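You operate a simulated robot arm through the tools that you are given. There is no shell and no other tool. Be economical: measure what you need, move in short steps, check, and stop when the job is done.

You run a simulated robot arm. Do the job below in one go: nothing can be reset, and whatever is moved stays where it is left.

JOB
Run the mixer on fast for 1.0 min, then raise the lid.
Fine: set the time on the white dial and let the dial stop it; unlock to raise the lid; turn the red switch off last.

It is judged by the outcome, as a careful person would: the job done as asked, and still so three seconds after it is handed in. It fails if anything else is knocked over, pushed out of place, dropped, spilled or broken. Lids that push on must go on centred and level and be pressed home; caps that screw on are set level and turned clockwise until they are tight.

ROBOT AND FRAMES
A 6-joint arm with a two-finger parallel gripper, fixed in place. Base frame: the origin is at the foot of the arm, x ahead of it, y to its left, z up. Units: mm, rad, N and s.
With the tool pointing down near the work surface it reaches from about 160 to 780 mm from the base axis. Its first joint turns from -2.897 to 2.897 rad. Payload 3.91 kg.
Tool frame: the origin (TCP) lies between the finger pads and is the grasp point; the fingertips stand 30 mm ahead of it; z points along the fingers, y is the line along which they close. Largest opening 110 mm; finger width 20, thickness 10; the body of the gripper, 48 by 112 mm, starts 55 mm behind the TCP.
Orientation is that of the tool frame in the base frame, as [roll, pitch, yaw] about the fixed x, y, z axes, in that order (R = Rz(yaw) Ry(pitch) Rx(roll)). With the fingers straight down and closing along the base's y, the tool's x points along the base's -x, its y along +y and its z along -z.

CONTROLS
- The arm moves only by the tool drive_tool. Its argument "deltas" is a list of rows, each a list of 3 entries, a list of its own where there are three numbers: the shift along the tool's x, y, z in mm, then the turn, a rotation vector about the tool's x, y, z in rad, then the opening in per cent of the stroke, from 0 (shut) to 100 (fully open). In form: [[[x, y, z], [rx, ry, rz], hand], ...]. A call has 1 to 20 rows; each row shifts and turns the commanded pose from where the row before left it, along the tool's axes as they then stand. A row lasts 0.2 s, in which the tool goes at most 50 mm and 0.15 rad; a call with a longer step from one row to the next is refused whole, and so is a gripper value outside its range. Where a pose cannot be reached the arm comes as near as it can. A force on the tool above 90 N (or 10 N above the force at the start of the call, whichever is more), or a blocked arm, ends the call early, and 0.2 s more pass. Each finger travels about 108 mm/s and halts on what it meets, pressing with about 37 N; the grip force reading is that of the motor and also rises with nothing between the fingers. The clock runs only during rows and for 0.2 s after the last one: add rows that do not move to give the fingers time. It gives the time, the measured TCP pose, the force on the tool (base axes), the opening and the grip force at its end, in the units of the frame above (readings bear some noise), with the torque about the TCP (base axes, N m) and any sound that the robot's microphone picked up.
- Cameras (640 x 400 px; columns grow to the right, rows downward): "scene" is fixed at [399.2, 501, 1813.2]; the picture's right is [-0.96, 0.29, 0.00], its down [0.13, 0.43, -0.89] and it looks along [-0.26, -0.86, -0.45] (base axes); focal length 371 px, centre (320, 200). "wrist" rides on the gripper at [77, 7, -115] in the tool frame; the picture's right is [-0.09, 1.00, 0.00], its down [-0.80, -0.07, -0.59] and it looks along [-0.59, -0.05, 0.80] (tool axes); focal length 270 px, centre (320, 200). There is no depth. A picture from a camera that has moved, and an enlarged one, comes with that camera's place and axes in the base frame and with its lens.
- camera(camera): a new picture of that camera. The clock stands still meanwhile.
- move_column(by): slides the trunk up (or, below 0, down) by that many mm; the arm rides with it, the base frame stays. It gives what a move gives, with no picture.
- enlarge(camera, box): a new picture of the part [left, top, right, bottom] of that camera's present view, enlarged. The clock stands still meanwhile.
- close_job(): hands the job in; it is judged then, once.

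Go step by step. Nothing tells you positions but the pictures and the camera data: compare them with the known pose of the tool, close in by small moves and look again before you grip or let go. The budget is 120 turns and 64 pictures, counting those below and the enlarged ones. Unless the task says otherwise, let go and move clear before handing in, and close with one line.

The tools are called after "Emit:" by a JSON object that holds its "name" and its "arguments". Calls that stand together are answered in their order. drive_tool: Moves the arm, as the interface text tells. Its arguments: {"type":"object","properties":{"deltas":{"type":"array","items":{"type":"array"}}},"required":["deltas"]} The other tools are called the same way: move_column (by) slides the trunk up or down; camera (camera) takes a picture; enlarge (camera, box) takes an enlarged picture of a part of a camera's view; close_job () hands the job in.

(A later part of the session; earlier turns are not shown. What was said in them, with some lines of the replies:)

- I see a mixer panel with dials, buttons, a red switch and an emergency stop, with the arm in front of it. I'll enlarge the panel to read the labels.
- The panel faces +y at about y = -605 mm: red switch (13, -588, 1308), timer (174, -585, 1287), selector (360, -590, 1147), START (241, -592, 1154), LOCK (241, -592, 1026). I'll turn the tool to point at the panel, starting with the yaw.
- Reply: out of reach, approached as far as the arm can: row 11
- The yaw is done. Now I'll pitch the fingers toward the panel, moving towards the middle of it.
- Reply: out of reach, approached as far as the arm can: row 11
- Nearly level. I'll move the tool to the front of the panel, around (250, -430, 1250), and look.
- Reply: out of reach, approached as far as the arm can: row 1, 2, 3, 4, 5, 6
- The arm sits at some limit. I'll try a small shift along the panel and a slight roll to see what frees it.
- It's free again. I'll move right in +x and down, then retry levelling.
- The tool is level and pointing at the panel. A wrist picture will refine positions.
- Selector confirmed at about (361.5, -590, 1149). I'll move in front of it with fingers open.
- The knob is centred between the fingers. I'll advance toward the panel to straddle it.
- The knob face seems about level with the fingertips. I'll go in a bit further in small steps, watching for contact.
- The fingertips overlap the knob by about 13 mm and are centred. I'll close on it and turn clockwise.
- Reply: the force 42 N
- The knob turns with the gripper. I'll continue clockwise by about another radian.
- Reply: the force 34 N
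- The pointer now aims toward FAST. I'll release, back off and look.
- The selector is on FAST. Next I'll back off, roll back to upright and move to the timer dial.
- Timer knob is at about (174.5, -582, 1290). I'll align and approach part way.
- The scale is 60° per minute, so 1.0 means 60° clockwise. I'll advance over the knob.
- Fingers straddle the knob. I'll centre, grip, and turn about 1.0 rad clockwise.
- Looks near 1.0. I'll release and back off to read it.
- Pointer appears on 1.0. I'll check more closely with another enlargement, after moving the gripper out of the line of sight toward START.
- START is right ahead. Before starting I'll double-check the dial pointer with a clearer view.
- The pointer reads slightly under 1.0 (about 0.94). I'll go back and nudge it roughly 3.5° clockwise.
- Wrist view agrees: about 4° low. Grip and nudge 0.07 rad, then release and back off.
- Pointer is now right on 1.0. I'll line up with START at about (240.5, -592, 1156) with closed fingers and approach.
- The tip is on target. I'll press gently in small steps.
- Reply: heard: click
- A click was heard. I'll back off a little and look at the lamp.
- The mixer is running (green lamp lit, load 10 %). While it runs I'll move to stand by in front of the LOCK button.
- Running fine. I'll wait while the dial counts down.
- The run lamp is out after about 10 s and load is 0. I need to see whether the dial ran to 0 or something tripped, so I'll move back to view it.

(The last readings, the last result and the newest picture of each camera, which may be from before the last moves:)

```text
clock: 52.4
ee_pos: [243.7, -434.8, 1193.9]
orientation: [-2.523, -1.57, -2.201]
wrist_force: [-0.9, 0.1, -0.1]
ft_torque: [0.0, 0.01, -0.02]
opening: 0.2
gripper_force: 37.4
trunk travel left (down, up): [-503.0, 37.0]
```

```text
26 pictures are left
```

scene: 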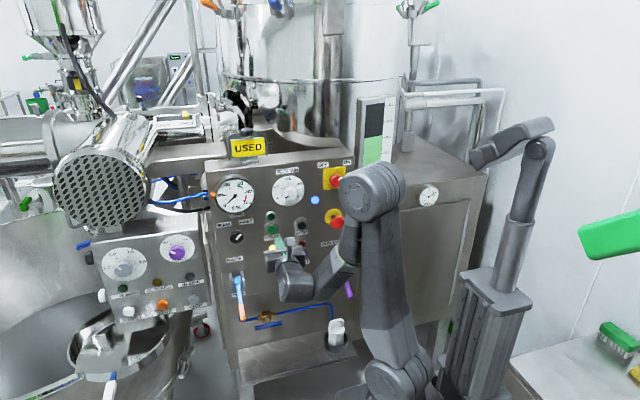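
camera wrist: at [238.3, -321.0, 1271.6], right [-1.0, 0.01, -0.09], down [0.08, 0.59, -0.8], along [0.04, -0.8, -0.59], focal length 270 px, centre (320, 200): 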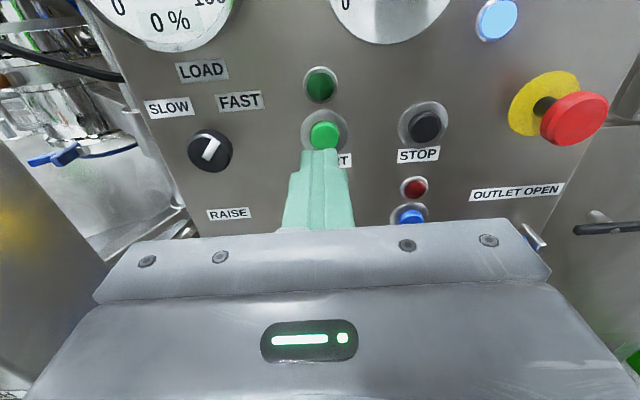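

Emit:
{"name": "enlarge", "arguments": {"camera": "scene", "box": [190, 150, 350, 250]}}

Emit:
{"name": "enlarge", "arguments": {"camera": "scene", "box": [330, 80, 442, 150]}}

```text
4.00 times, centred on (270, 200) of scene
camera zoom: at [399.2, 501.0, 1813.2], right [-0.96, 0.29, 0.0], down [0.13, 0.43, -0.89], along [-0.26, -0.86, -0.45], focal length 1485 px, centre (520, 200)
```

zoom: 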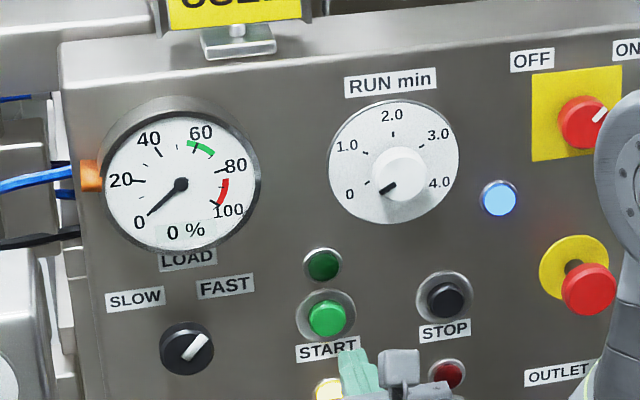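

```text
5.71 times, centred on (386, 115) of scene
camera zoom: at [399.2, 501.0, 1813.2], right [-0.96, 0.29, 0.0], down [0.13, 0.43, -0.89], along [-0.26, -0.86, -0.45], focal length 2122 px, centre (-57, 686)
```

zoom: 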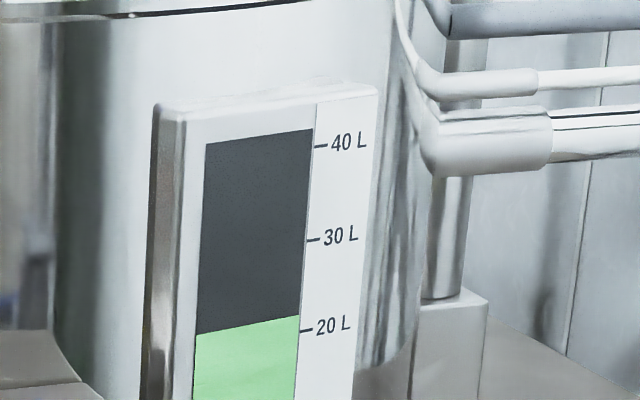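

The dial has run to 0 with no fault, so the run finished by itself (the simulated minute runs fast). Now I'll go to LOCK and press it to unlock.

Emit:
{"name": "drive_tool", "arguments": {"deltas": [[[-42, 1, 0], [0, 0, 0], 0], [[-42, 1, 0], [0, 0, 0], 0], [[-42, 1, 0], [0, 0, 0], 0], [[-38, 1, 0], [0, 0, 0], 0], [[0, 0, 40], [0, 0, 0], 0], [[0, 0, 40], [0, 0, 0], 0], [[0, 0, 25], [0, 0, 0], 0], [[0, 0, 0], [0, 0, 0], 0]]}}

Emit:
{"name": "camera", "arguments": {"camera": "wrist"}}

```text
clock: 54.2
ee_pos: [235.7, -539.9, 1032.6]
orientation: [-0.173, -1.571, 1.735]
wrist_force: [0.1, 0.3, 0.3]
ft_torque: [0.04, 0.01, -0.03]
opening: 0.2
gripper_force: 37.1
trunk travel left (down, up): [-503.0, 37.0]
```

```text
23 pictures are left
camera wrist: at [232.0, -424.9, 1110.0], right [-1.0, 0.01, -0.09], down [0.08, 0.59, -0.8], along [0.04, -0.8, -0.59], focal length 270 px, centre (320, 200)
```

wrist: 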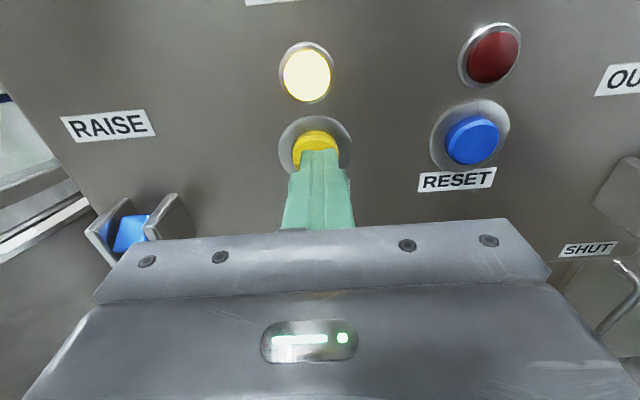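

I'll shift slightly and press.

Emit:
{"name": "drive_tool", "arguments": {"deltas": [[[-2.5, -4, 5], [0, 0, 0], 0], [[0, 0, 5], [0, 0, 0], 0], [[0, 0, 5], [0, 0, 0], 0], [[0, 0, 4], [0, 0, 0], 0], [[0, 0, 3], [0, 0, 0], 0]]}}

```text
clock: 55.4
ee_pos: [240.8, -561.2, 1032.5]
orientation: [-2.875, -1.57, -1.846]
wrist_force: [-1.7, 2.1, 2.3]
ft_torque: [-0.03, -0.02, -0.02]
opening: 0.3
gripper_force: 36.6
trunk travel left (down, up): [-503.0, 37.0]
heard: click
```

Click heard. I'll back off and check the lamp.

Emit:
{"name": "drive_tool", "arguments": {"deltas": [[[0, 0, -30], [0, 0, 0], 0], [[0, 0, -40], [0, 0, 0], 0], [[0, 0, -40], [0, 0, 0], 0], [[0, 0, 0], [0, 0, 0], 0]]}}

Emit:
{"name": "camera", "arguments": {"camera": "wrist"}}

Emit:
{"name": "enlarge", "arguments": {"camera": "scene", "box": [190, 240, 350, 340]}}

```text
clock: 56.4
ee_pos: [241.4, -451.2, 1032.5]
orientation: [0.042, -1.57, 1.519]
wrist_force: [-0.5, 0.2, 0.4]
ft_torque: [-0.01, 0.01, 0.01]
opening: 0.0
gripper_force: 36.8
trunk travel left (down, up): [-503.0, 37.0]
```

```text
22 pictures are left
camera wrist: at [237.7, -337.1, 1108.2], right [-1.0, 0.01, -0.09], down [0.08, 0.59, -0.8], along [0.04, -0.8, -0.59], focal length 270 px, centre (320, 200)
```

wrist: 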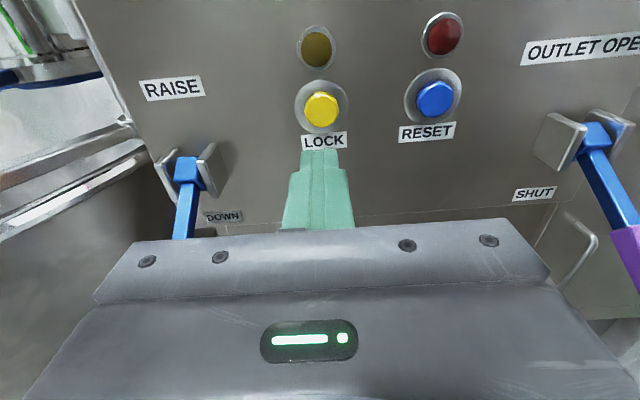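

```text
4.00 times, centred on (270, 290) of scene
camera zoom: at [399.2, 501.0, 1813.2], right [-0.96, 0.29, 0.0], down [0.13, 0.43, -0.89], along [-0.26, -0.86, -0.45], focal length 1485 px, centre (520, -160)
```

zoom: 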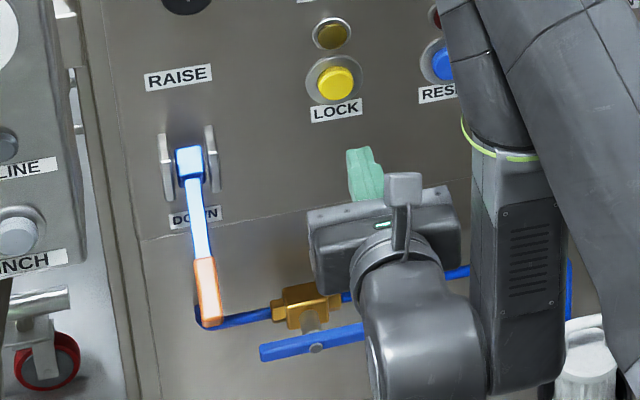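

The lock lamp is out, so it's unlocked. The RAISE lever pivots at about (376, -569, 989) and sticks out down toward (376, -454, 909). I'll back off and line up with its handle.

Emit:
{"name": "drive_tool", "arguments": {"deltas": [[[0, 0, -40], [0, 0, 0], 60], [[0, 0, -40], [0, 0, 0], 60], [[-27, -33.5, 0], [0, 0, 0], 60], [[-27, -33.5, 0], [0, 0, 0], 60], [[-27, -33.5, 0], [0, 0, 0], 60], [[-27, -33.5, 0], [0, 0, 0], 60], [[0, 0, 0], [0, 0, 0], 60]]}}

Emit:
{"name": "camera", "arguments": {"camera": "wrist"}}

Emit:
{"name": "enlarge", "arguments": {"camera": "scene", "box": [190, 240, 350, 340]}}

```text
clock: 58.0
ee_pos: [377.9, -368.7, 920.8]
orientation: [0.602, -1.57, 0.958]
wrist_force: [-0.3, -0.7, 0.5]
ft_torque: [-0.02, -0.04, -0.02]
opening: 65.7
gripper_force: 0.2
trunk travel left (down, up): [-503.0, 37.0]
```

```text
20 pictures are left
camera wrist: at [374.3, -255.1, 997.9], right [-1.0, 0.01, -0.09], down [0.08, 0.59, -0.8], along [0.04, -0.8, -0.59], focal length 270 px, centre (320, 200)
```

wrist: 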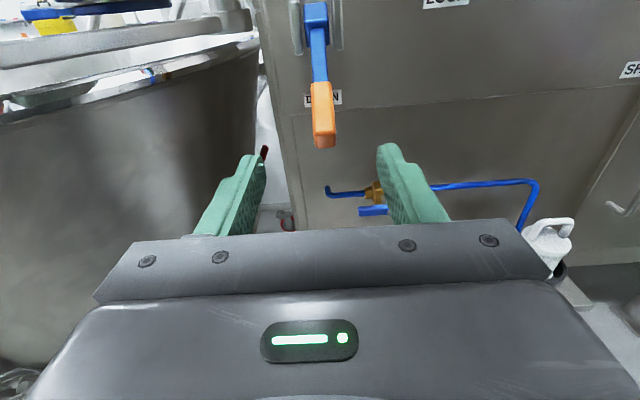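

```text
4.00 times, centred on (270, 290) of scene
camera zoom: at [399.2, 501.0, 1813.2], right [-0.96, 0.29, 0.0], down [0.13, 0.43, -0.89], along [-0.26, -0.86, -0.45], focal length 1485 px, centre (520, -160)
```

zoom: 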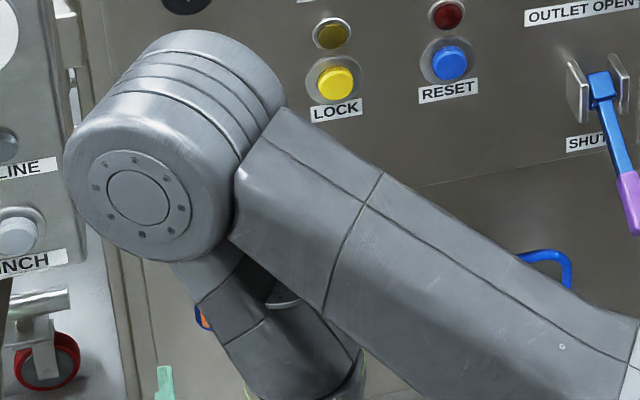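

The lever handle tip is at about (376.5, -456, 907), right between the fingers' line. I'll advance over it and check.

Emit:
{"name": "drive_tool", "arguments": {"deltas": [[[1, 1, 40], [0, 0, 0], 60], [[0, 0, 40], [0, 0, 0], 60], [[0, 0, 26], [0, 0, 0], 60], [[0, 0, 0], [0, 0, 0], 60]]}}

Emit:
{"name": "camera", "arguments": {"camera": "wrist"}}

```text
clock: 59.0
ee_pos: [374.0, -476.5, 922.3]
orientation: [-0.059, -1.571, 1.619]
wrist_force: [0.1, 0.7, -0.1]
ft_torque: [0.0, -0.01, 0.02]
opening: 65.9
gripper_force: 0.0
trunk travel left (down, up): [-503.0, 37.0]
```

```text
18 pictures are left
camera wrist: at [370.2, -361.8, 998.6], right [-1.0, 0.01, -0.09], down [0.08, 0.59, -0.8], along [0.04, -0.8, -0.59], focal length 270 px, centre (320, 200)
```

wrist: 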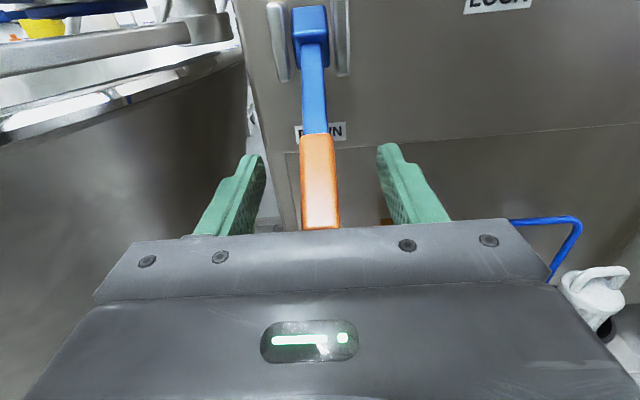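

The handle is between the pads. I'll grip it and swing it up along its arc, first half.

Emit:
{"name": "drive_tool", "arguments": {"deltas": [[[0, 0, 0], [0, 0, 0], 5], [[0, 0, 0], [0, 0, 0], 5], [[0, 0, 0], [0, 0, 0], 5], [[0, 0, 0], [0, 0, 0], 5], [[10.4, 0, -6.6], [0, 0, 0], 5], [[10.9, 0, -5.6], [0, 0, 0], 5], [[11.5, 0, -4.3], [0, 0, 0], 5], [[11.7, 0, -3.2], [0, 0, 0], 5], [[12.2, 0, -1.9], [0, 0, 0], 5], [[12.2, 0, -0.6], [0, 0, 0], 5]]}}

Emit:
{"name": "camera", "arguments": {"camera": "wrist"}}

```text
clock: 61.2
ee_pos: [374.4, -455.5, 991.7]
orientation: [-0.825, -1.569, 2.385]
wrist_force: [-5.5, -11.4, -3.8]
ft_torque: [0.27, 0.09, 2.28]
opening: 18.4
gripper_force: 44.6
trunk travel left (down, up): [-503.0, 37.0]
```

```text
17 pictures are left
camera wrist: at [370.3, -341.1, 1069.3], right [-1.0, 0.01, -0.09], down [0.08, 0.59, -0.8], along [0.05, -0.81, -0.59], focal length 270 px, centre (320, 200)
```

wrist: 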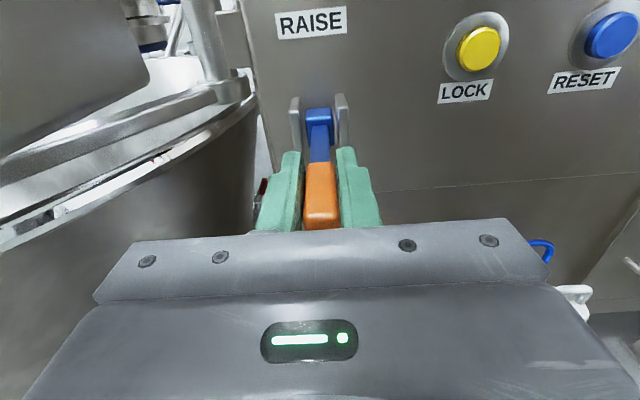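

The lever follows. I'll continue with the second half of the arc.

Emit:
{"name": "drive_tool", "arguments": {"deltas": [[[12.2, 0, 0.6], [0, 0, 0], 5], [[12.2, 0, 1.9], [0, 0, 0], 5], [[11.7, 0, 3.2], [0, 0, 0], 5], [[11.5, 0, 4.3], [0, 0, 0], 5], [[10.9, 0, 5.6], [0, 0, 0], 5], [[10.4, 0, 6.6], [0, 0, 0], 5], [[0, 0, 0], [0, 0, 0], 5]]}}

Emit:
{"name": "camera", "arguments": {"camera": "wrist"}}

Emit:
{"name": "camera", "arguments": {"camera": "scene"}}

```text
clock: 62.8
ee_pos: [374.6, -474.1, 1059.7]
orientation: [1.87, -1.57, -0.309]
wrist_force: [-12.1, 18.4, -15.1]
ft_torque: [0.25, 0.18, 0.74]
opening: 17.8
gripper_force: 45.1
trunk travel left (down, up): [-503.0, 37.0]
```

```text
16 pictures are left
camera wrist: at [370.4, -359.8, 1136.9], right [-1.0, 0.01, -0.09], down [0.07, 0.59, -0.8], along [0.04, -0.8, -0.59], focal length 270 px, centre (320, 200)
```

wrist: 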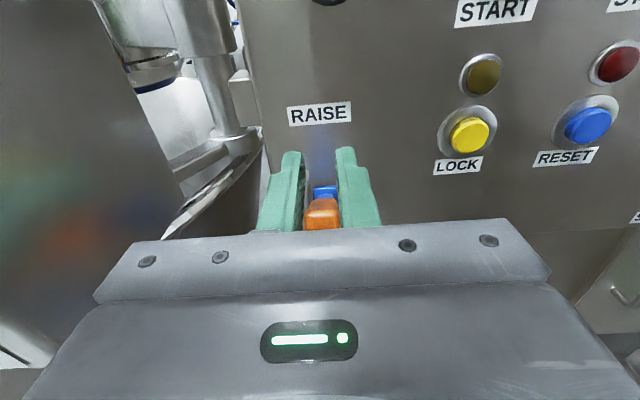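

```text
15 pictures are left
```

scene: 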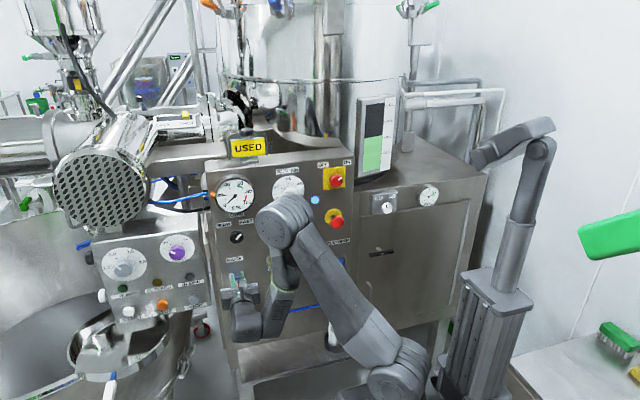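

The lever is around 35° up with slight resistance. I'll push a little further up to find the stop, and wait while holding.

Emit:
{"name": "drive_tool", "arguments": {"deltas": [[[5, 0, 4], [0, 0, 0], 5], [[5, 0, 4], [0, 0, 0], 5], [[0, 0, 0], [0, 0, 0], 5], [[0, 0, 0], [0, 0, 0], 5], [[0, 0, 0], [0, 0, 0], 5], [[0, 0, 0], [0, 0, 0], 5], [[0, 0, 0], [0, 0, 0], 5]]}}

Emit:
{"name": "camera", "arguments": {"camera": "scene"}}

```text
clock: 64.4
ee_pos: [374.8, -484.5, 1070.9]
orientation: [-0.141, -1.568, 1.7]
wrist_force: [-0.1, -0.4, -0.4]
ft_torque: [-0.03, -0.01, 0.0]
opening: 5.5
gripper_force: 0.0
trunk travel left (down, up): [-503.0, 37.0]
```

```text
14 pictures are left
```

scene: 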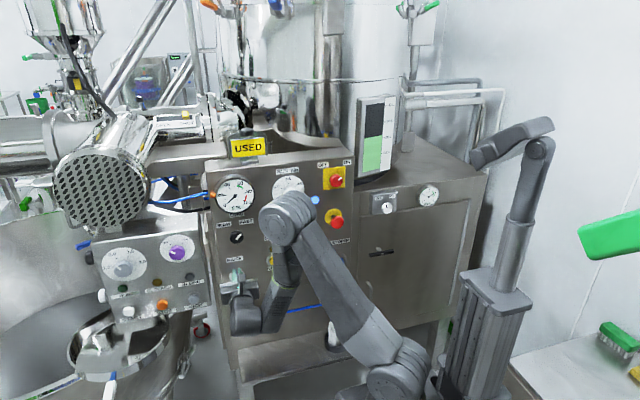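

The fingers slipped off the handle at its stop. I'll see where the lever sits.

Emit:
{"name": "drive_tool", "arguments": {"deltas": [[[5, 0, -20], [0, 0, 0], 5], [[10, 0, -40], [0, 0, 0], 5], [[0, 0, -40], [0, 0, 0], 5], [[0, 0, 0], [0, 0, 0], 5]]}}

Emit:
{"name": "camera", "arguments": {"camera": "wrist"}}

```text
clock: 65.4
ee_pos: [375.9, -384.7, 1086.3]
orientation: [-0.191, -1.569, 1.752]
wrist_force: [-0.6, -0.1, 1.0]
ft_torque: [0.02, 0.0, 0.0]
opening: 5.5
gripper_force: 0.1
trunk travel left (down, up): [-503.0, 37.0]
```

```text
13 pictures are left
camera wrist: at [370.9, -271.1, 1163.2], right [-1.0, 0.01, -0.09], down [0.08, 0.59, -0.8], along [0.04, -0.81, -0.59], focal length 270 px, centre (320, 200)
```

wrist: 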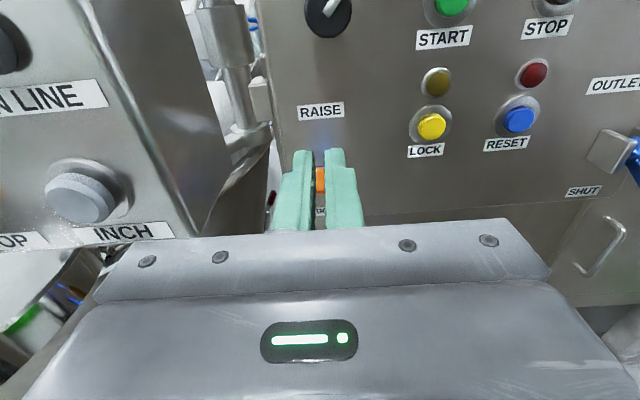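

I'll move up and aside to see the lever clearly.

Emit:
{"name": "drive_tool", "arguments": {"deltas": [[[30, 35, 0], [0, 0, 0], 0], [[30, 35, 0], [0, 0, 0], 0], [[30, 35, 0], [0, 0, 0], 0], [[0, 0, 0], [0, 0, 0], 0]]}}

Emit:
{"name": "enlarge", "arguments": {"camera": "scene", "box": [190, 230, 350, 330]}}

Emit:
{"name": "camera", "arguments": {"camera": "wrist"}}

```text
clock: 66.4
ee_pos: [272.3, -379.8, 1176.9]
orientation: [0.307, -1.571, 1.253]
wrist_force: [0.0, 0.6, 0.3]
ft_torque: [0.0, 0.03, 0.04]
opening: 0.0
gripper_force: 36.8
trunk travel left (down, up): [-503.0, 37.0]
```

```text
4.00 times, centred on (270, 280) of scene
camera zoom: at [399.2, 501.0, 1813.2], right [-0.96, 0.29, 0.0], down [0.13, 0.43, -0.89], along [-0.26, -0.86, -0.45], focal length 1485 px, centre (520, -120)
```

zoom: 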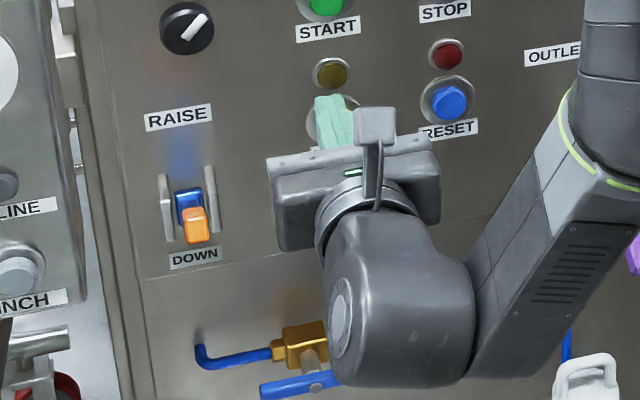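

```text
11 pictures are left
camera wrist: at [267.0, -266.3, 1253.5], right [-1.0, 0.01, -0.09], down [0.08, 0.59, -0.8], along [0.04, -0.8, -0.59], focal length 270 px, centre (320, 200)
```

wrist: 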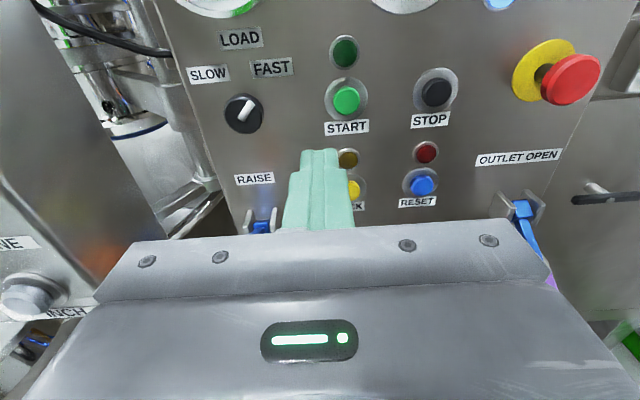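

The lever is now up. I'll check the whole scene for lid movement.

Emit:
{"name": "camera", "arguments": {"camera": "scene"}}

Emit:
{"name": "enlarge", "arguments": {"camera": "scene", "box": [190, 0, 446, 160]}}

```text
10 pictures are left
```

scene: 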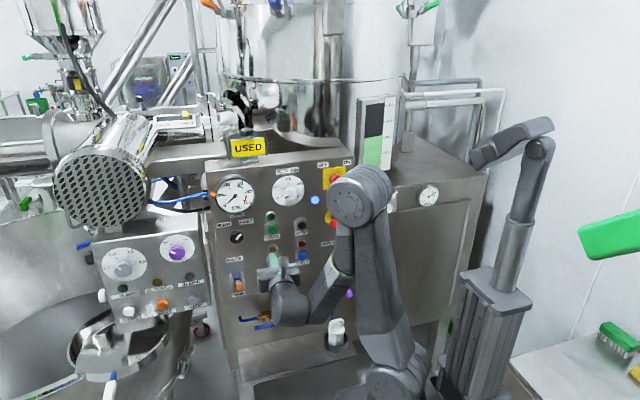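

```text
2.50 times, centred on (318, 80) of scene
camera zoom: at [399.2, 501.0, 1813.2], right [-0.96, 0.29, 0.0], down [0.13, 0.43, -0.89], along [-0.26, -0.86, -0.45], focal length 928 px, centre (325, 500)
```

zoom: 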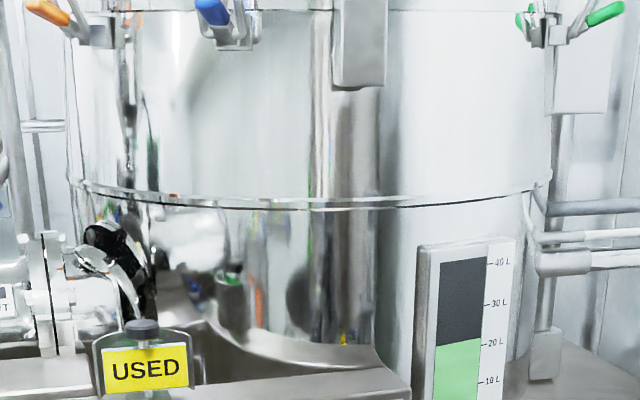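

The lid is above the scene view. I'll roll the wrist over so its camera looks upward at the tank top.

Emit:
{"name": "drive_tool", "arguments": {"deltas": [[[0, 0, -10], [0, 0, 0.145], 0], [[0, 0, -10], [0, 0, 0.145], 0], [[0, 0, 0], [0, 0, 0.145], 0], [[0, 0, 0], [0, 0, 0.145], 0], [[0, 0, 0], [0, 0, 0.145], 0], [[0, 0, 0], [0, 0, 0.145], 0], [[0, 0, 0], [0, 0, 0.145], 0], [[0, 0, 0], [0, 0, 0.145], 0], [[0, 0, 0], [0, 0, 0.145], 0], [[0, 0, 0], [0, 0, 0.145], 0], [[0, 0, 0], [0, 0, 0.145], 0], [[0, 0, 0], [0, 0, 0.145], 0], [[0, 0, 0], [0, 0, 0.145], 0], [[0, 0, 0], [0, 0, 0.145], 0], [[0, 0, 0], [0, 0, 0.145], 0], [[0, 0, 0], [0, 0, 0.145], 0], [[0, 0, 0], [0, 0, 0.145], 0], [[0, 0, 0], [0, 0, 0.145], 0], [[0, 0, 0], [0, 0, 0.145], 0], [[0, 0, 0], [0, 0, 0.145], 0]]}}

Emit:
{"name": "camera", "arguments": {"camera": "wrist"}}

```text
clock: 70.6
ee_pos: [271.7, -363.3, 1175.8]
orientation: [-1.569, 1.331, 3.136]
wrist_force: [-0.6, 1.0, -0.8]
ft_torque: [-0.02, 0.03, 0.01]
opening: 0.3
gripper_force: 37.4
trunk travel left (down, up): [-503.0, 37.0]
```

```text
8 pictures are left
camera wrist: at [261.5, -249.5, 1099.5], right [0.99, -0.01, -0.15], down [0.13, 0.59, 0.79], along [0.08, -0.8, 0.59], focal length 270 px, centre (320, 200)
```

wrist: 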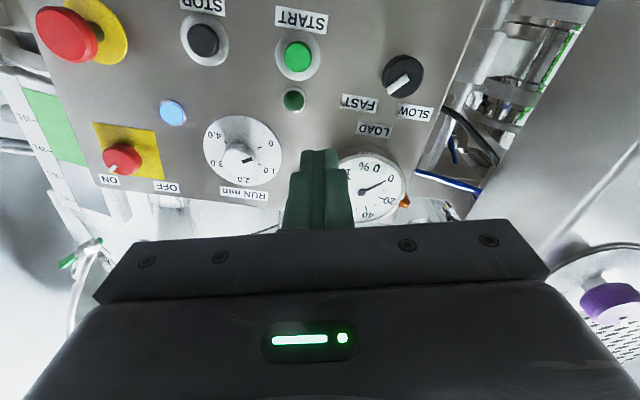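

The gripper blocks the upward view, but the camera-low pose also suits the red switch. I'll rise and shift toward it, then look at the tank rim from higher up.

Emit:
{"name": "move_column", "arguments": {"by": 36}}

Emit:
{"name": "drive_tool", "arguments": {"deltas": [[[-21.2, -32.7, -7], [0, 0, 0], 0], [[-21.2, -32.7, -7], [0, 0, 0], 0], [[-21.2, -32.7, -7], [0, 0, 0], 0], [[-21.2, -32.7, -7], [0, 0, 0], 0], [[-21.2, -32.7, -7], [0, 0, 0], 0], [[-21.2, -32.7, -7], [0, 0, 0], 0], [[0, 0, 0], [0, 0, 0], 0]]}}

```text
clock: 71.4
ee_pos: [270.3, -364.0, 1211.5]
orientation: [-1.567, 1.331, 3.135]
wrist_force: [-0.5, -0.1, 0.7]
ft_torque: [0.01, -0.02, -0.01]
opening: 0.0
gripper_force: 37.4
trunk travel left (down, up): [-539.0, 1.0]
```

```text
clock: 73.0
ee_pos: [127.5, -321.6, 1372.8]
orientation: [-1.571, 1.331, 3.129]
wrist_force: [-0.7, 0.2, -0.6]
ft_torque: [-0.01, 0.04, -0.02]
opening: 0.1
gripper_force: 37.2
out of reach, approached as far as the arm can: row 6
trunk travel left (down, up): [-539.0, 1.0]
```

Emit:
{"name": "camera", "arguments": {"camera": "wrist"}}

```text
7 pictures are left
camera wrist: at [118.1, -207.3, 1296.7], right [0.99, -0.01, -0.15], down [0.13, 0.59, 0.79], along [0.08, -0.81, 0.59], focal length 270 px, centre (320, 200)
```

wrist: 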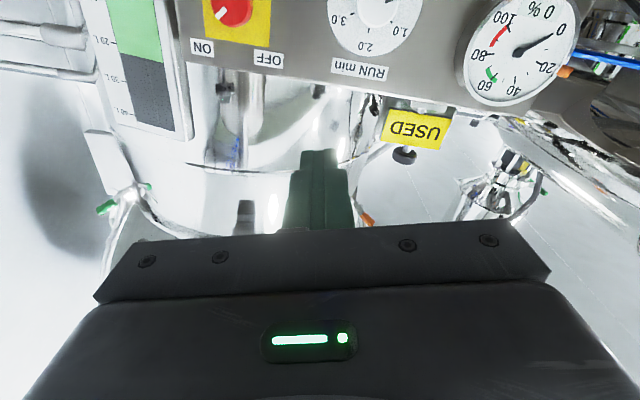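

I'll yaw the tool so that the tank top clears the gripper edge in view.

Emit:
{"name": "drive_tool", "arguments": {"deltas": [[[0, 0, 0], [-0.14, 0, 0], 0], [[0, 0, 0], [-0.14, 0, 0], 0], [[0, 0, 0], [-0.14, 0, 0], 0], [[0, 0, 0], [-0.14, 0, 0], 0], [[0, 0, 0], [-0.14, 0, 0], 0], [[0, 0, 0], [0, 0, 0], 0]]}}

Emit:
{"name": "camera", "arguments": {"camera": "wrist"}}

```text
clock: 74.4
ee_pos: [350.7, -237.5, 1308.4]
orientation: [-2.272, 1.33, 3.131]
wrist_force: [0.3, 0.3, -0.9]
ft_torque: [0.01, 0.0, -0.01]
opening: 0.0
gripper_force: 37.1
out of reach, approached as far as the arm can: row 1, 2, 3, 4, 5
trunk travel left (down, up): [-539.0, 1.0]
```

```text
6 pictures are left
camera wrist: at [267.3, -145.4, 1251.0], right [0.77, 0.63, -0.1], down [-0.23, 0.41, 0.88], along [0.6, -0.66, 0.46], focal length 270 px, centre (320, 200)
```

wrist: 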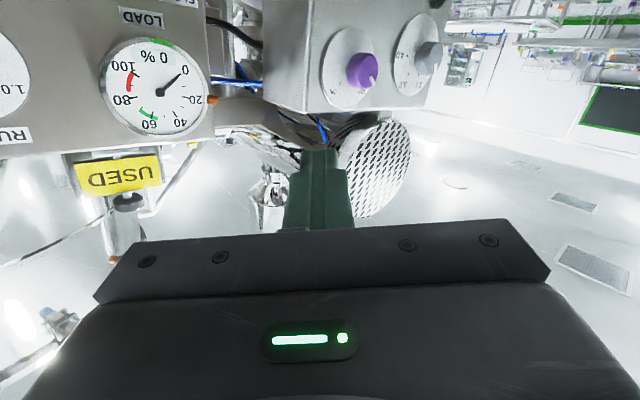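

Emit:
{"name": "enlarge", "arguments": {"camera": "wrist", "box": [0, 220, 160, 400]}}

```text
2.22 times, centred on (80, 310) of wrist
camera zoom: at [267.3, -145.4, 1251.0], right [0.77, 0.63, -0.1], down [-0.23, 0.41, 0.88], along [0.6, -0.66, 0.46], focal length 601 px, centre (853, -44)
```

zoom: 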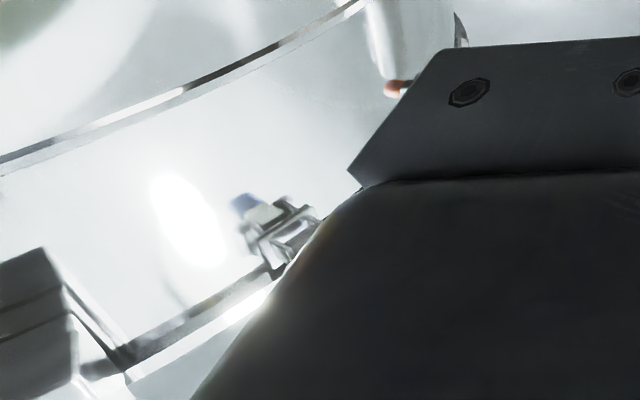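

The view of the lid is inconclusive, so I'll make sure the lever is fully at its stop by pushing it from below. First straighten the tool again.

Emit:
{"name": "drive_tool", "arguments": {"deltas": [[[0, 0, 20], [0.14, 0, 0], 0], [[0, 0, 20], [0.14, 0, 0], 0], [[0, 0, 20], [0.14, 0, 0], 0], [[0, 0, 20], [0.14, 0, 0], 0], [[0, 0, 20], [0.14, 0, 0], 0], [[0, 0, 0], [0, 0, 0], 0]]}}

```text
clock: 75.8
ee_pos: [387.1, -326.7, 1300.0]
orientation: [-1.565, 1.329, 3.136]
wrist_force: [-0.1, 0.2, -1.1]
ft_torque: [0.03, 0.01, 0.02]
opening: 0.0
gripper_force: 37.4
trunk travel left (down, up): [-539.0, 1.0]
```

Emit:
{"name": "drive_tool", "arguments": {"deltas": [[[38.6, 8.1, 3], [0, 0, 0], 0], [[38.6, 8.1, 3], [0, 0, 0], 0], [[38.6, 8.1, 3], [0, 0, 0], 0], [[38.6, 8.1, 3], [0, 0, 0], 0], [[38.6, 8.1, 3], [0, 0, 0], 0], [[38.6, 8.1, 3], [0, 0, 0], 0], [[38.6, 8.1, 3], [0, 0, 0], 0], [[38.6, 8.1, 3], [0, 0, 0], 0], [[0, 0, 0], [0, 0, 0], 0]]}}

Emit:
{"name": "camera", "arguments": {"camera": "wrist"}}

```text
clock: 77.8
ee_pos: [377.2, -354.6, 985.1]
orientation: [-1.567, 1.331, 3.137]
wrist_force: [0.4, -0.3, 1.0]
ft_torque: [0.01, -0.01, 0.0]
opening: 0.1
gripper_force: 37.5
trunk travel left (down, up): [-539.0, 1.0]
```

```text
4 pictures are left
camera wrist: at [368.1, -239.9, 908.7], right [0.99, -0.01, -0.15], down [0.13, 0.59, 0.79], along [0.08, -0.8, 0.59], focal length 270 px, centre (320, 200)
```

wrist: 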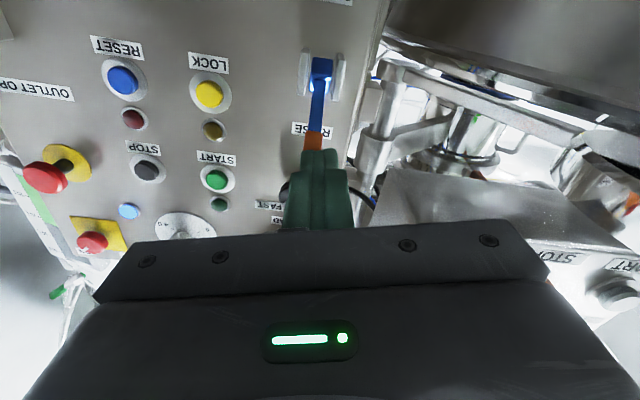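

Seen from below, the lever is roughly 20–28° up, possibly short of its stop. I'll slide the closed fingers under the handle and push up gently.

Emit:
{"name": "drive_tool", "arguments": {"deltas": [[[0, 0, 37], [0, 0, 0], 0], [[0, 0, 37], [0, 0, 0], 0], [[0, 0, 34], [0, 0, 0], 0], [[-9.7, -2.4, 0], [0, 0, 0], 0], [[-4.9, -1.2, 0], [0, 0, 0], 0], [[-2.9, -0.7, 0], [0, 0, 0], 0]]}}

```text
clock: 79.2
ee_pos: [375.7, -460.7, 1002.2]
orientation: [-1.575, 1.33, 3.129]
wrist_force: [-0.6, 1.0, -3.2]
ft_torque: [0.07, -0.03, -0.01]
opening: 0.1
gripper_force: 37.1
trunk travel left (down, up): [-539.0, 1.0]
```

Emit:
{"name": "drive_tool", "arguments": {"deltas": [[[-2.9, -0.7, 0], [0, 0, 0], 0], [[-2.9, -0.7, 0], [0, 0, 0], 0], [[0, 0, 0], [0, 0, 0], 0]]}}

```text
clock: 80.0
ee_pos: [376.0, -459.5, 1004.5]
orientation: [-1.612, 1.327, 3.091]
wrist_force: [-10.6, 7.8, -38.6]
ft_torque: [1.11, -0.35, -0.34]
opening: 0.0
gripper_force: 36.9
trunk travel left (down, up): [-539.0, 1.0]
```

It resists firmly: 39 N with hardly any motion. One more small push to confirm it's a hard stop.

Emit:
{"name": "drive_tool", "arguments": {"deltas": [[[-4, -1, 0], [0, 0, 0], 0], [[-2, -0.5, 0], [0, 0, 0], 0], [[0, 0, 0], [0, 0, 0], 0]]}}

```text
clock: 80.8
ee_pos: [377.1, -459.8, 1004.3]
orientation: [-1.667, 1.317, 3.04]
wrist_force: [-15.4, 19.7, -71.1]
ft_torque: [1.92, -0.55, -0.6]
opening: 0.0
gripper_force: 36.9
trunk travel left (down, up): [-539.0, 1.0]
```

That's a hard stop, so the lever is fully raised. I'll back off and move to the red switch at about (13, -580, 1311).

Emit:
{"name": "drive_tool", "arguments": {"deltas": [[[18, 4, 0], [0, 0, 0], 0], [[6, 1, -10], [0, 0, 0], 0], [[0, 0, -45], [0, 0, 0], 0], [[0, 0, -45], [0, 0, 0], 0], [[-20.5, -38.7, 5], [0, 0, 0], 60], [[-20.5, -38.7, 5], [0, 0, 0], 60], [[-20.5, -38.7, 5], [0, 0, 0], 60], [[-20.5, -38.7, 5], [0, 0, 0], 60], [[-20.5, -38.7, 5], [0, 0, 0], 60], [[-20.5, -38.7, 5], [0, 0, 0], 60], [[-20.5, -38.7, 5], [0, 0, 0], 60], [[-20.5, -38.7, 5], [0, 0, 0], 60], [[-20.5, -38.7, 5], [0, 0, 0], 60], [[-20.5, -38.7, 5], [0, 0, 0], 60], [[0, 0, 0], [0, 0, 0], 60]]}}

```text
clock: 84.0
ee_pos: [149.3, -388.2, 1300.2]
orientation: [-1.578, 1.331, 3.117]
wrist_force: [0.3, -0.5, 0.0]
ft_torque: [0.02, -0.03, -0.01]
opening: 66.2
gripper_force: 0.1
out of reach, approached as far as the arm can: row 11, 12, 13, 14
trunk travel left (down, up): [-539.0, 1.0]
```

Limited near the base; I'll go forward first, then sideways.

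Emit:
{"name": "drive_tool", "arguments": {"deltas": [[[0, 0, 40], [0, 0, 0], 60], [[0, 0, 40], [0, 0, 0], 60], [[0, 0, 20], [0, 0, 0], 60], [[5.5, -33.5, 0], [0, 0, 0], 60], [[5.5, -33.5, 0], [0, 0, 0], 60], [[5.5, -33.5, 0], [0, 0, 0], 60], [[5.5, -33.5, 0], [0, 0, 0], 60], [[0, 0, 0], [0, 0, 0], 60]]}}

```text
clock: 85.8
ee_pos: [150.0, -471.4, 1341.6]
orientation: [-1.586, 1.331, 3.102]
wrist_force: [-1.1, -0.1, 0.0]
ft_torque: [-0.03, -0.02, 0.0]
opening: 66.1
gripper_force: 0.0
out of reach, approached as far as the arm can: row 1, 2, 3, 4, 5, 6, 7
trunk travel left (down, up): [-539.0, 1.0]
```

A roll limit is blocking. I'll roll the gripper back to about 1.6 rad, leaving 90° for turning the switch.

Emit:
{"name": "drive_tool", "arguments": {"deltas": [[[0, 0, 0], [0, 0, -0.133], 60], [[0, 0, 0], [0, 0, -0.133], 60], [[0, 0, 0], [0, 0, -0.133], 60], [[0, 0, 0], [0, 0, -0.133], 60], [[0, 0, 0], [0, 0, -0.133], 60], [[0, 0, 0], [0, 0, -0.133], 60], [[0, 0, 0], [0, 0, -0.133], 60], [[0, 0, 0], [0, 0, -0.133], 60], [[0, 0, 0], [0, 0, -0.133], 60], [[0, 0, 0], [0, 0, -0.133], 60], [[34, 7.6, 0], [0, 0, 0], 60], [[34, 7.6, 0], [0, 0, 0], 60], [[34, 7.6, 0], [0, 0, 0], 60], [[34, 7.6, 0], [0, 0, 0], 60], [[0, 0, 0], [0, 0, 0], 60]]}}

```text
clock: 89.0
ee_pos: [152.8, -466.2, 1341.9]
orientation: [-1.574, 0.001, 3.122]
wrist_force: [-0.9, 0.4, -0.8]
ft_torque: [-0.01, 0.01, 0.0]
opening: 65.9
gripper_force: 0.0
out of reach, approached as far as the arm can: row 1, 11, 12, 13, 14
trunk travel left (down, up): [-539.0, 1.0]
```

Still limited, likely because the arm is folded too tightly. I'll lower the trunk by 150 mm so the arm can stretch up to the switch.

Emit:
{"name": "move_column", "arguments": {"by": -150}}

Emit:
{"name": "drive_tool", "arguments": {"deltas": [[[0, -38, 0], [0, 0, 0], 60], [[0, -38, 0], [0, 0, 0], 60], [[0, -38, 0], [0, 0, 0], 60], [[34, 0, 0], [0, 0, 0], 60], [[34, 0, 0], [0, 0, 0], 60], [[34, 0, 0], [0, 0, 0], 60], [[34, 0, 0], [0, 0, 0], 60], [[0, 0, 0], [0, 0, 0], 60]]}}

```text
clock: 90.8
ee_pos: [152.7, -466.3, 1192.7]
orientation: [-1.573, -0.001, 3.121]
wrist_force: [0.3, 0.4, 0.8]
ft_torque: [-0.01, 0.01, -0.01]
opening: 66.2
gripper_force: 0.2
trunk travel left (down, up): [-389.0, 151.0]
```

```text
clock: 92.5
ee_pos: [119.0, -460.4, 1322.5]
orientation: [-1.574, 0.001, 3.113]
wrist_force: [0.1, -0.5, 0.2]
ft_torque: [0.0, 0.01, -0.03]
opening: 65.8
gripper_force: 0.0
out of reach, approached as far as the arm can: row 4, 5, 6, 7
trunk travel left (down, up): [-389.0, 151.0]
```

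Stuck again in -x; the limit probably involves wrist roll. I'll roll to about 0.3 and retry.

Emit:
{"name": "drive_tool", "arguments": {"deltas": [[[0, 0, 0], [0, 0, -0.14], 60], [[0, 0, 0], [0, 0, -0.14], 60], [[0, 0, 0], [0, 0, -0.14], 60], [[0, 0, 0], [0, 0, -0.14], 60], [[0, 0, 0], [0, 0, -0.14], 60], [[0, 0, 0], [0, 0, -0.14], 60], [[0, 0, 0], [0, 0, -0.14], 60], [[0, 0, 0], [0, 0, -0.14], 60], [[0, 0, 0], [0, 0, -0.14], 60], [[10, 32, 0], [0, 0, 0], 60], [[10, 32, 0], [0, 0, 0], 60], [[10, 32, 0], [0, 0, 0], 60], [[0, 0, 0], [0, 0, 0], 60]]}}

```text
clock: 95.3
ee_pos: [116.5, -459.7, 1332.1]
orientation: [-1.583, -1.259, 3.126]
wrist_force: [0.3, 0.1, -0.1]
ft_torque: [-0.01, 0.0, 0.0]
opening: 66.0
gripper_force: 0.0
out of reach, approached as far as the arm can: row 10, 11, 12
trunk travel left (down, up): [-389.0, 151.0]
```

I'll try moving forward toward the panel first, which should give the arm room, then sideways.

Emit:
{"name": "drive_tool", "arguments": {"deltas": [[[0, 0, 20], [0, 0, 0], 60], [[0, 0, 20], [0, 0, 0], 60], [[0, 0, 20], [0, 0, 0], 60], [[10, 32, 0], [0, 0, 0], 60], [[10, 32, 0], [0, 0, 0], 60], [[0, 0, 0], [0, 0, 0], 60]]}}

```text
clock: 96.8
ee_pos: [112.9, -518.1, 1343.3]
orientation: [-1.585, -1.26, 3.123]
wrist_force: [-0.2, 0.4, -0.6]
ft_torque: [0.01, 0.03, 0.01]
opening: 66.0
gripper_force: 0.0
out of reach, approached as far as the arm can: row 4, 5
trunk travel left (down, up): [-389.0, 151.0]
```

Position seems blocked by a joint limit with a level tool. I'll tilt the tool down slightly, as in the initial pose, and retry moving in -x.

Emit:
{"name": "drive_tool", "arguments": {"deltas": [[[0, 0, 0], [0, 0, -0.103], 60], [[0, 0, 0], [0, 0, -0.103], 60], [[0, 0, 0], [0, 0, -0.103], 60], [[0, 0, 0], [0, -0.14, 0], 60], [[0, 0, 0], [0, -0.14, 0], 60], [[0, 33, 0], [0, 0, 0], 60], [[0, 33, 0], [0, 0, 0], 60], [[0, 33, 0], [0, 0, 0], 60], [[0, 0, 0], [0, 0, 0], 60]]}}

```text
clock: 98.8
ee_pos: [-11.7, -513.5, 1337.1]
orientation: [-3.134, -1.291, -1.598]
wrist_force: [0.1, 0.4, 0.4]
ft_torque: [0.02, -0.01, -0.01]
opening: 66.5
gripper_force: 0.1
out of reach, approached as far as the arm can: row 1, 4, 5
trunk travel left (down, up): [-389.0, 151.0]
```

Tilting works: I'm now at x ≈ -12. I'll align in front of the switch, reduce the tilt a bit and look.

Emit:
{"name": "drive_tool", "arguments": {"deltas": [[[-18.8, -25, 8], [0, 0, 0], 65], [[0, 0, 0], [0, 0.1, 0], 65], [[0, 0, 0], [0, 0, 0], 65]]}}

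Emit:
{"name": "camera", "arguments": {"camera": "wrist"}}

```text
clock: 99.5
ee_pos: [16.3, -517.5, 1321.7]
orientation: [-3.128, -1.376, -1.595]
wrist_force: [-0.5, 0.0, 0.3]
ft_torque: [0.02, 0.0, 0.01]
opening: 71.6
gripper_force: 0.0
out of reach, approached as far as the arm can: row 2
trunk travel left (down, up): [-389.0, 151.0]
```

```text
3 pictures are left
camera wrist: at [11.6, -419.9, 1419.8], right [-1.0, 0.03, -0.09], down [0.08, 0.74, -0.67], along [0.05, -0.68, -0.74], focal length 270 px, centre (320, 200)
```

wrist: 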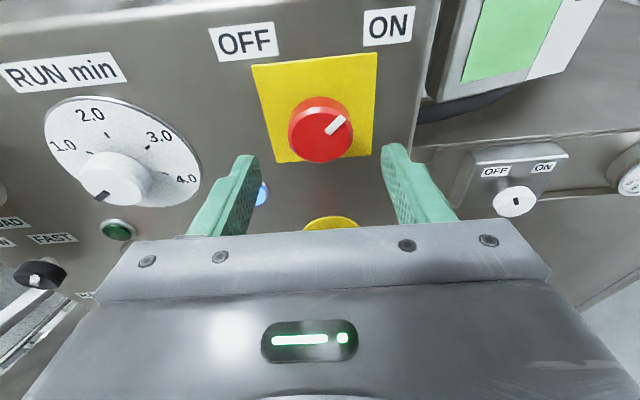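

The switch is centred, pointer on ON. I'll advance over the knob.

Emit:
{"name": "drive_tool", "arguments": {"deltas": [[[4, 0, 20], [0, 0, 0], 65], [[0, 0, 15], [0, 0, 0], 65], [[0, 0, 9], [0, 0, 0], 65], [[0, 0, 4], [0, 0, 0], 65], [[0, 0, 0], [0, 0, 0], 65]]}}

```text
clock: 100.8
ee_pos: [14.3, -565.5, 1316.4]
orientation: [-3.127, -1.39, -1.601]
wrist_force: [0.4, -0.6, -0.7]
ft_torque: [0.04, -0.03, 0.0]
opening: 71.6
gripper_force: 0.1
trunk travel left (down, up): [-389.0, 151.0]
```

Emit:
{"name": "drive_tool", "arguments": {"deltas": [[[0, -1, 3], [0, 0, 0], 65], [[0, 0, 0], [0, 0, 0], 28], [[0, 0, 0], [0, 0, 0], 28], [[0, 0, 0], [0, 0, 0], 28], [[0, 0, 0], [0, 0, 0], 28], [[0, -0.5, 0], [-0.022, 0, -0.118], 28], [[0, -0.5, 0], [-0.022, 0, -0.118], 28], [[0, -0.5, 0], [-0.022, 0, -0.118], 28], [[0, -0.5, 0], [-0.022, 0, -0.118], 28], [[0, -0.5, 0], [-0.022, 0, -0.118], 28], [[0, 0, 0], [0, 0, 0], 28]]}}

```text
clock: 103.2
ee_pos: [12.5, -564.0, 1308.9]
orientation: [2.182, -1.219, -0.644]
wrist_force: [22.5, -12.6, 5.3]
ft_torque: [0.48, 0.14, 0.19]
opening: 43.3
gripper_force: 31.8
out of reach, approached as far as the arm can: row 7, 8, 9, 10
trunk travel left (down, up): [-389.0, 151.0]
```

Only about 16° of turn was reachable before a wrist limit. I'll release, back off, and pre-roll clockwise to get a full counter-clockwise stroke.

Emit:
{"name": "drive_tool", "arguments": {"deltas": [[[0, 0, 0], [0, 0, 0], 65], [[0, 0, 0], [0, 0, 0], 65], [[0, 0, -25], [0, 0, 0], 65], [[0, 0, -25], [0, 0, 0], 65], [[0, 0, 0], [0, 0, 0.13], 65], [[0, 0, 0], [0, 0, 0.13], 65], [[0, 0, 0], [0, 0, 0.13], 65], [[0, 0, 0], [0, 0, 0], 65]]}}

```text
clock: 105.0
ee_pos: [10.4, -514.4, 1322.1]
orientation: [-2.655, -1.352, -2.131]
wrist_force: [0.1, 0.8, -0.1]
ft_torque: [0.02, 0.01, -0.03]
opening: 71.4
gripper_force: 0.0
trunk travel left (down, up): [-389.0, 151.0]
```

Emit:
{"name": "drive_tool", "arguments": {"deltas": [[[0, 0, 0], [0, 0, 0.14], 65], [[0, 0, 0], [0, 0, 0.14], 65], [[0, 0, 0], [0, 0, 0.14], 65], [[0, 0, 0], [0, 0, 0.14], 65], [[0, 0, 0], [0, 0, 0.14], 65], [[0, 0, 0], [0, 0, 0.14], 65], [[0, 0, 0], [0, 0, 0.14], 65], [[0, 0, 0], [0, 0, 0.14], 65], [[0, 0, 0], [0, 0, 0.14], 65], [[0, 0, 0], [0, 0, 0], 65]]}}

```text
clock: 107.2
ee_pos: [10.9, -512.9, 1320.3]
orientation: [-1.771, -0.203, 3.117]
wrist_force: [-0.1, 0.1, -0.2]
ft_torque: [-0.04, -0.03, 0.01]
opening: 71.6
gripper_force: 0.1
trunk travel left (down, up): [-389.0, 151.0]
```

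The full pre-roll works. I'll align, roll slightly more, and approach the knob with the fingers closing vertically.

Emit:
{"name": "drive_tool", "arguments": {"deltas": [[[-8.7, -7.4, 0], [0, 0, 0.07], 65], [[0, 0, 0], [0.08, 0, 0.07], 65], [[0, 0, 20], [0, 0, 0], 65], [[0, 0, 10], [0, 0, 0], 65], [[0, 0, 0], [0, 0, 0], 65]]}}

Emit:
{"name": "camera", "arguments": {"camera": "wrist"}}

```text
clock: 108.3
ee_pos: [18.9, -542.5, 1320.8]
orientation: [-1.767, -0.136, 3.104]
wrist_force: [0.1, 0.0, 0.5]
ft_torque: [0.0, -0.01, -0.02]
opening: 71.4
gripper_force: 0.1
out of reach, approached as far as the arm can: row 2
trunk travel left (down, up): [-389.0, 151.0]
```

```text
2 pictures are left
camera wrist: at [-49.2, -427.7, 1346.9], right [-0.04, 0.2, -0.98], down [0.84, 0.54, 0.08], along [0.54, -0.82, -0.18], focal length 270 px, centre (320, 200)
```

wrist: 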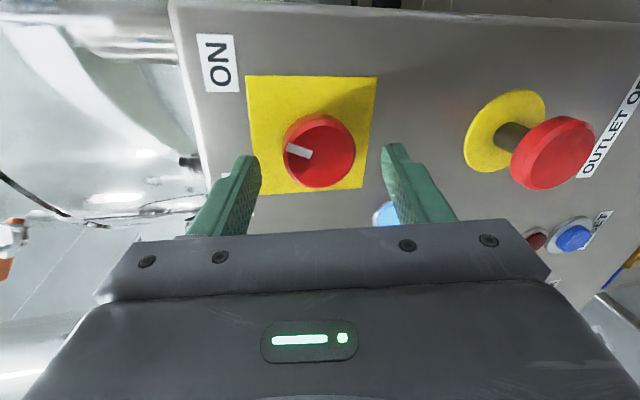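

The pointer already stayed at about 25° (no spring-back), so the turn can go in parts. I'll advance 25 mm, grip, and turn counter-clockwise.

Emit:
{"name": "drive_tool", "arguments": {"deltas": [[[0, 0, 12], [0, 0, 0], 65], [[0, 0, 8], [0, 0, 0], 65], [[0, 0, 4], [0, 0, 0], 65], [[0, 0, 0], [0, 0, 0], 28], [[0, 0, 0], [0, 0, 0], 28], [[0, 0, 0], [0, 0, 0], 28], [[0, 0, 0], [0, 0, 0], 28], [[0, 0, 0], [0, 0, -0.12], 28], [[0, 0, 0], [0, 0, -0.12], 28], [[0, 0, 0], [0, 0, -0.12], 28], [[0, 0, 0], [0, 0, -0.12], 28], [[0, 0, 0], [0, 0, -0.12], 28], [[0, 0, 0], [0, 0, 0], 28]]}}

```text
clock: 111.2
ee_pos: [15.6, -563.8, 1317.7]
orientation: [-1.825, -0.724, -3.036]
wrist_force: [-4.1, 22.9, -1.2]
ft_torque: [-0.22, 0.05, -0.56]
opening: 44.8
gripper_force: 44.9
trunk travel left (down, up): [-389.0, 151.0]
```

Turning well. I'll continue to the OFF position.

Emit:
{"name": "drive_tool", "arguments": {"deltas": [[[0, 0, 0], [0, 0, -0.12], 28], [[0, 0, 0], [0, 0, -0.12], 28], [[0, 0, 0], [0, 0, -0.12], 28], [[0, 0, 0], [0, 0, -0.12], 28], [[0, 0, 0], [0, 0, -0.12], 28], [[0, 0, 0], [0, 0, -0.1], 28], [[0, 0, 0], [0, 0, 0], 28]]}}

```text
clock: 112.8
ee_pos: [16.7, -566.7, 1315.4]
orientation: [-2.552, -1.337, -2.237]
wrist_force: [-9.4, 12.3, -3.8]
ft_torque: [-0.12, -0.49, 0.04]
opening: 44.5
gripper_force: 45.3
trunk travel left (down, up): [-389.0, 151.0]
```

Emit:
{"name": "drive_tool", "arguments": {"deltas": [[[0, 0, 0], [0, 0, -0.08], 28], [[0, 0, 0], [0, 0, 0], 28], [[0, 0, 0], [0, 0, 0], 70], [[0, 0, 0], [0, 0, 0], 70], [[0, 0, -25], [0, 0, 0], 70], [[0, 0, -35], [0, 0, 0], 70], [[0, 0, -10], [0, 0, 0], 70], [[0, 0, 0], [0, 0, 0], 70]]}}

Emit:
{"name": "camera", "arguments": {"camera": "wrist"}}

```text
clock: 114.5
ee_pos: [22.9, -499.7, 1329.2]
orientation: [-2.883, -1.369, -1.898]
wrist_force: [0.3, -0.4, -0.6]
ft_torque: [0.01, -0.05, 0.03]
opening: 76.9
gripper_force: 0.1
trunk travel left (down, up): [-389.0, 151.0]
```

```text
1 pictures are left
camera wrist: at [19.6, -402.8, 1426.7], right [-0.99, 0.09, -0.14], down [0.16, 0.73, -0.67], along [0.04, -0.68, -0.73], focal length 270 px, centre (320, 200)
```

wrist: 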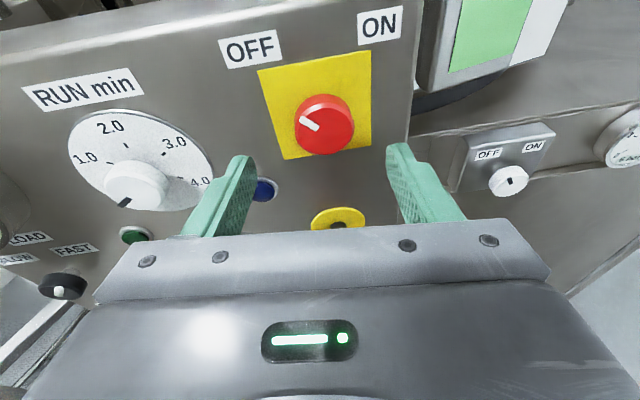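

The blue lamp is out and the pointer is at OFF. I'll back away clear and take a last look at the whole scene.

Emit:
{"name": "drive_tool", "arguments": {"deltas": [[[0, 0, -30], [0, 0, 0], 70], [[0, 0, -30], [0, 0, 0], 70], [[0, 0, -30], [0, 0, 0], 70], [[0, 0, 0], [0, 0, 0], 70]]}}

Emit:
{"name": "camera", "arguments": {"camera": "scene"}}

```text
clock: 115.5
ee_pos: [30.7, -412.2, 1346.6]
orientation: [-2.884, -1.369, -1.9]
wrist_force: [0.6, 0.4, -0.1]
ft_torque: [0.01, -0.01, 0.02]
opening: 77.0
gripper_force: 0.0
trunk travel left (down, up): [-389.0, 151.0]
```

```text
0 pictures are left
```

scene: 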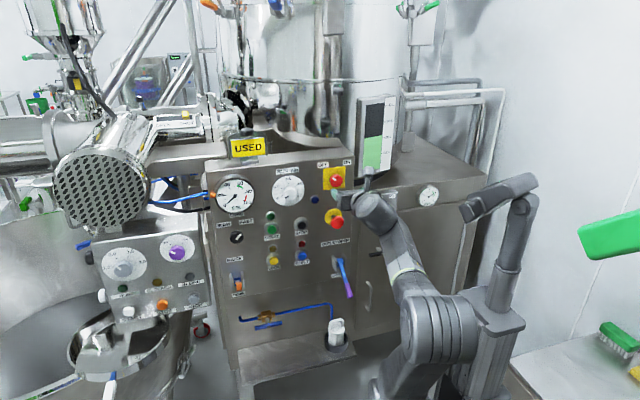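

The RAISE lever is up, all the lamps are out, the switch is at OFF and nothing else has moved. The gripper is clear, so I'm handing in.

Emit:
{"name": "close_job", "arguments": {}}

```text
The job is handed in.
```

I set the dial to 1.0 and ran the mixer on FAST until the dial stopped it at 0. Then I unlocked the lid, pushed the RAISE lever up to its hard stop and turned the red switch off last. The dial reached 0 within about 11 s on the robot's clock. I took that as a speeded-up minute, since no fault lamp came on. The lid sits above what the cameras could show, so I only know the lever is fully up and didn't see the lid rise.
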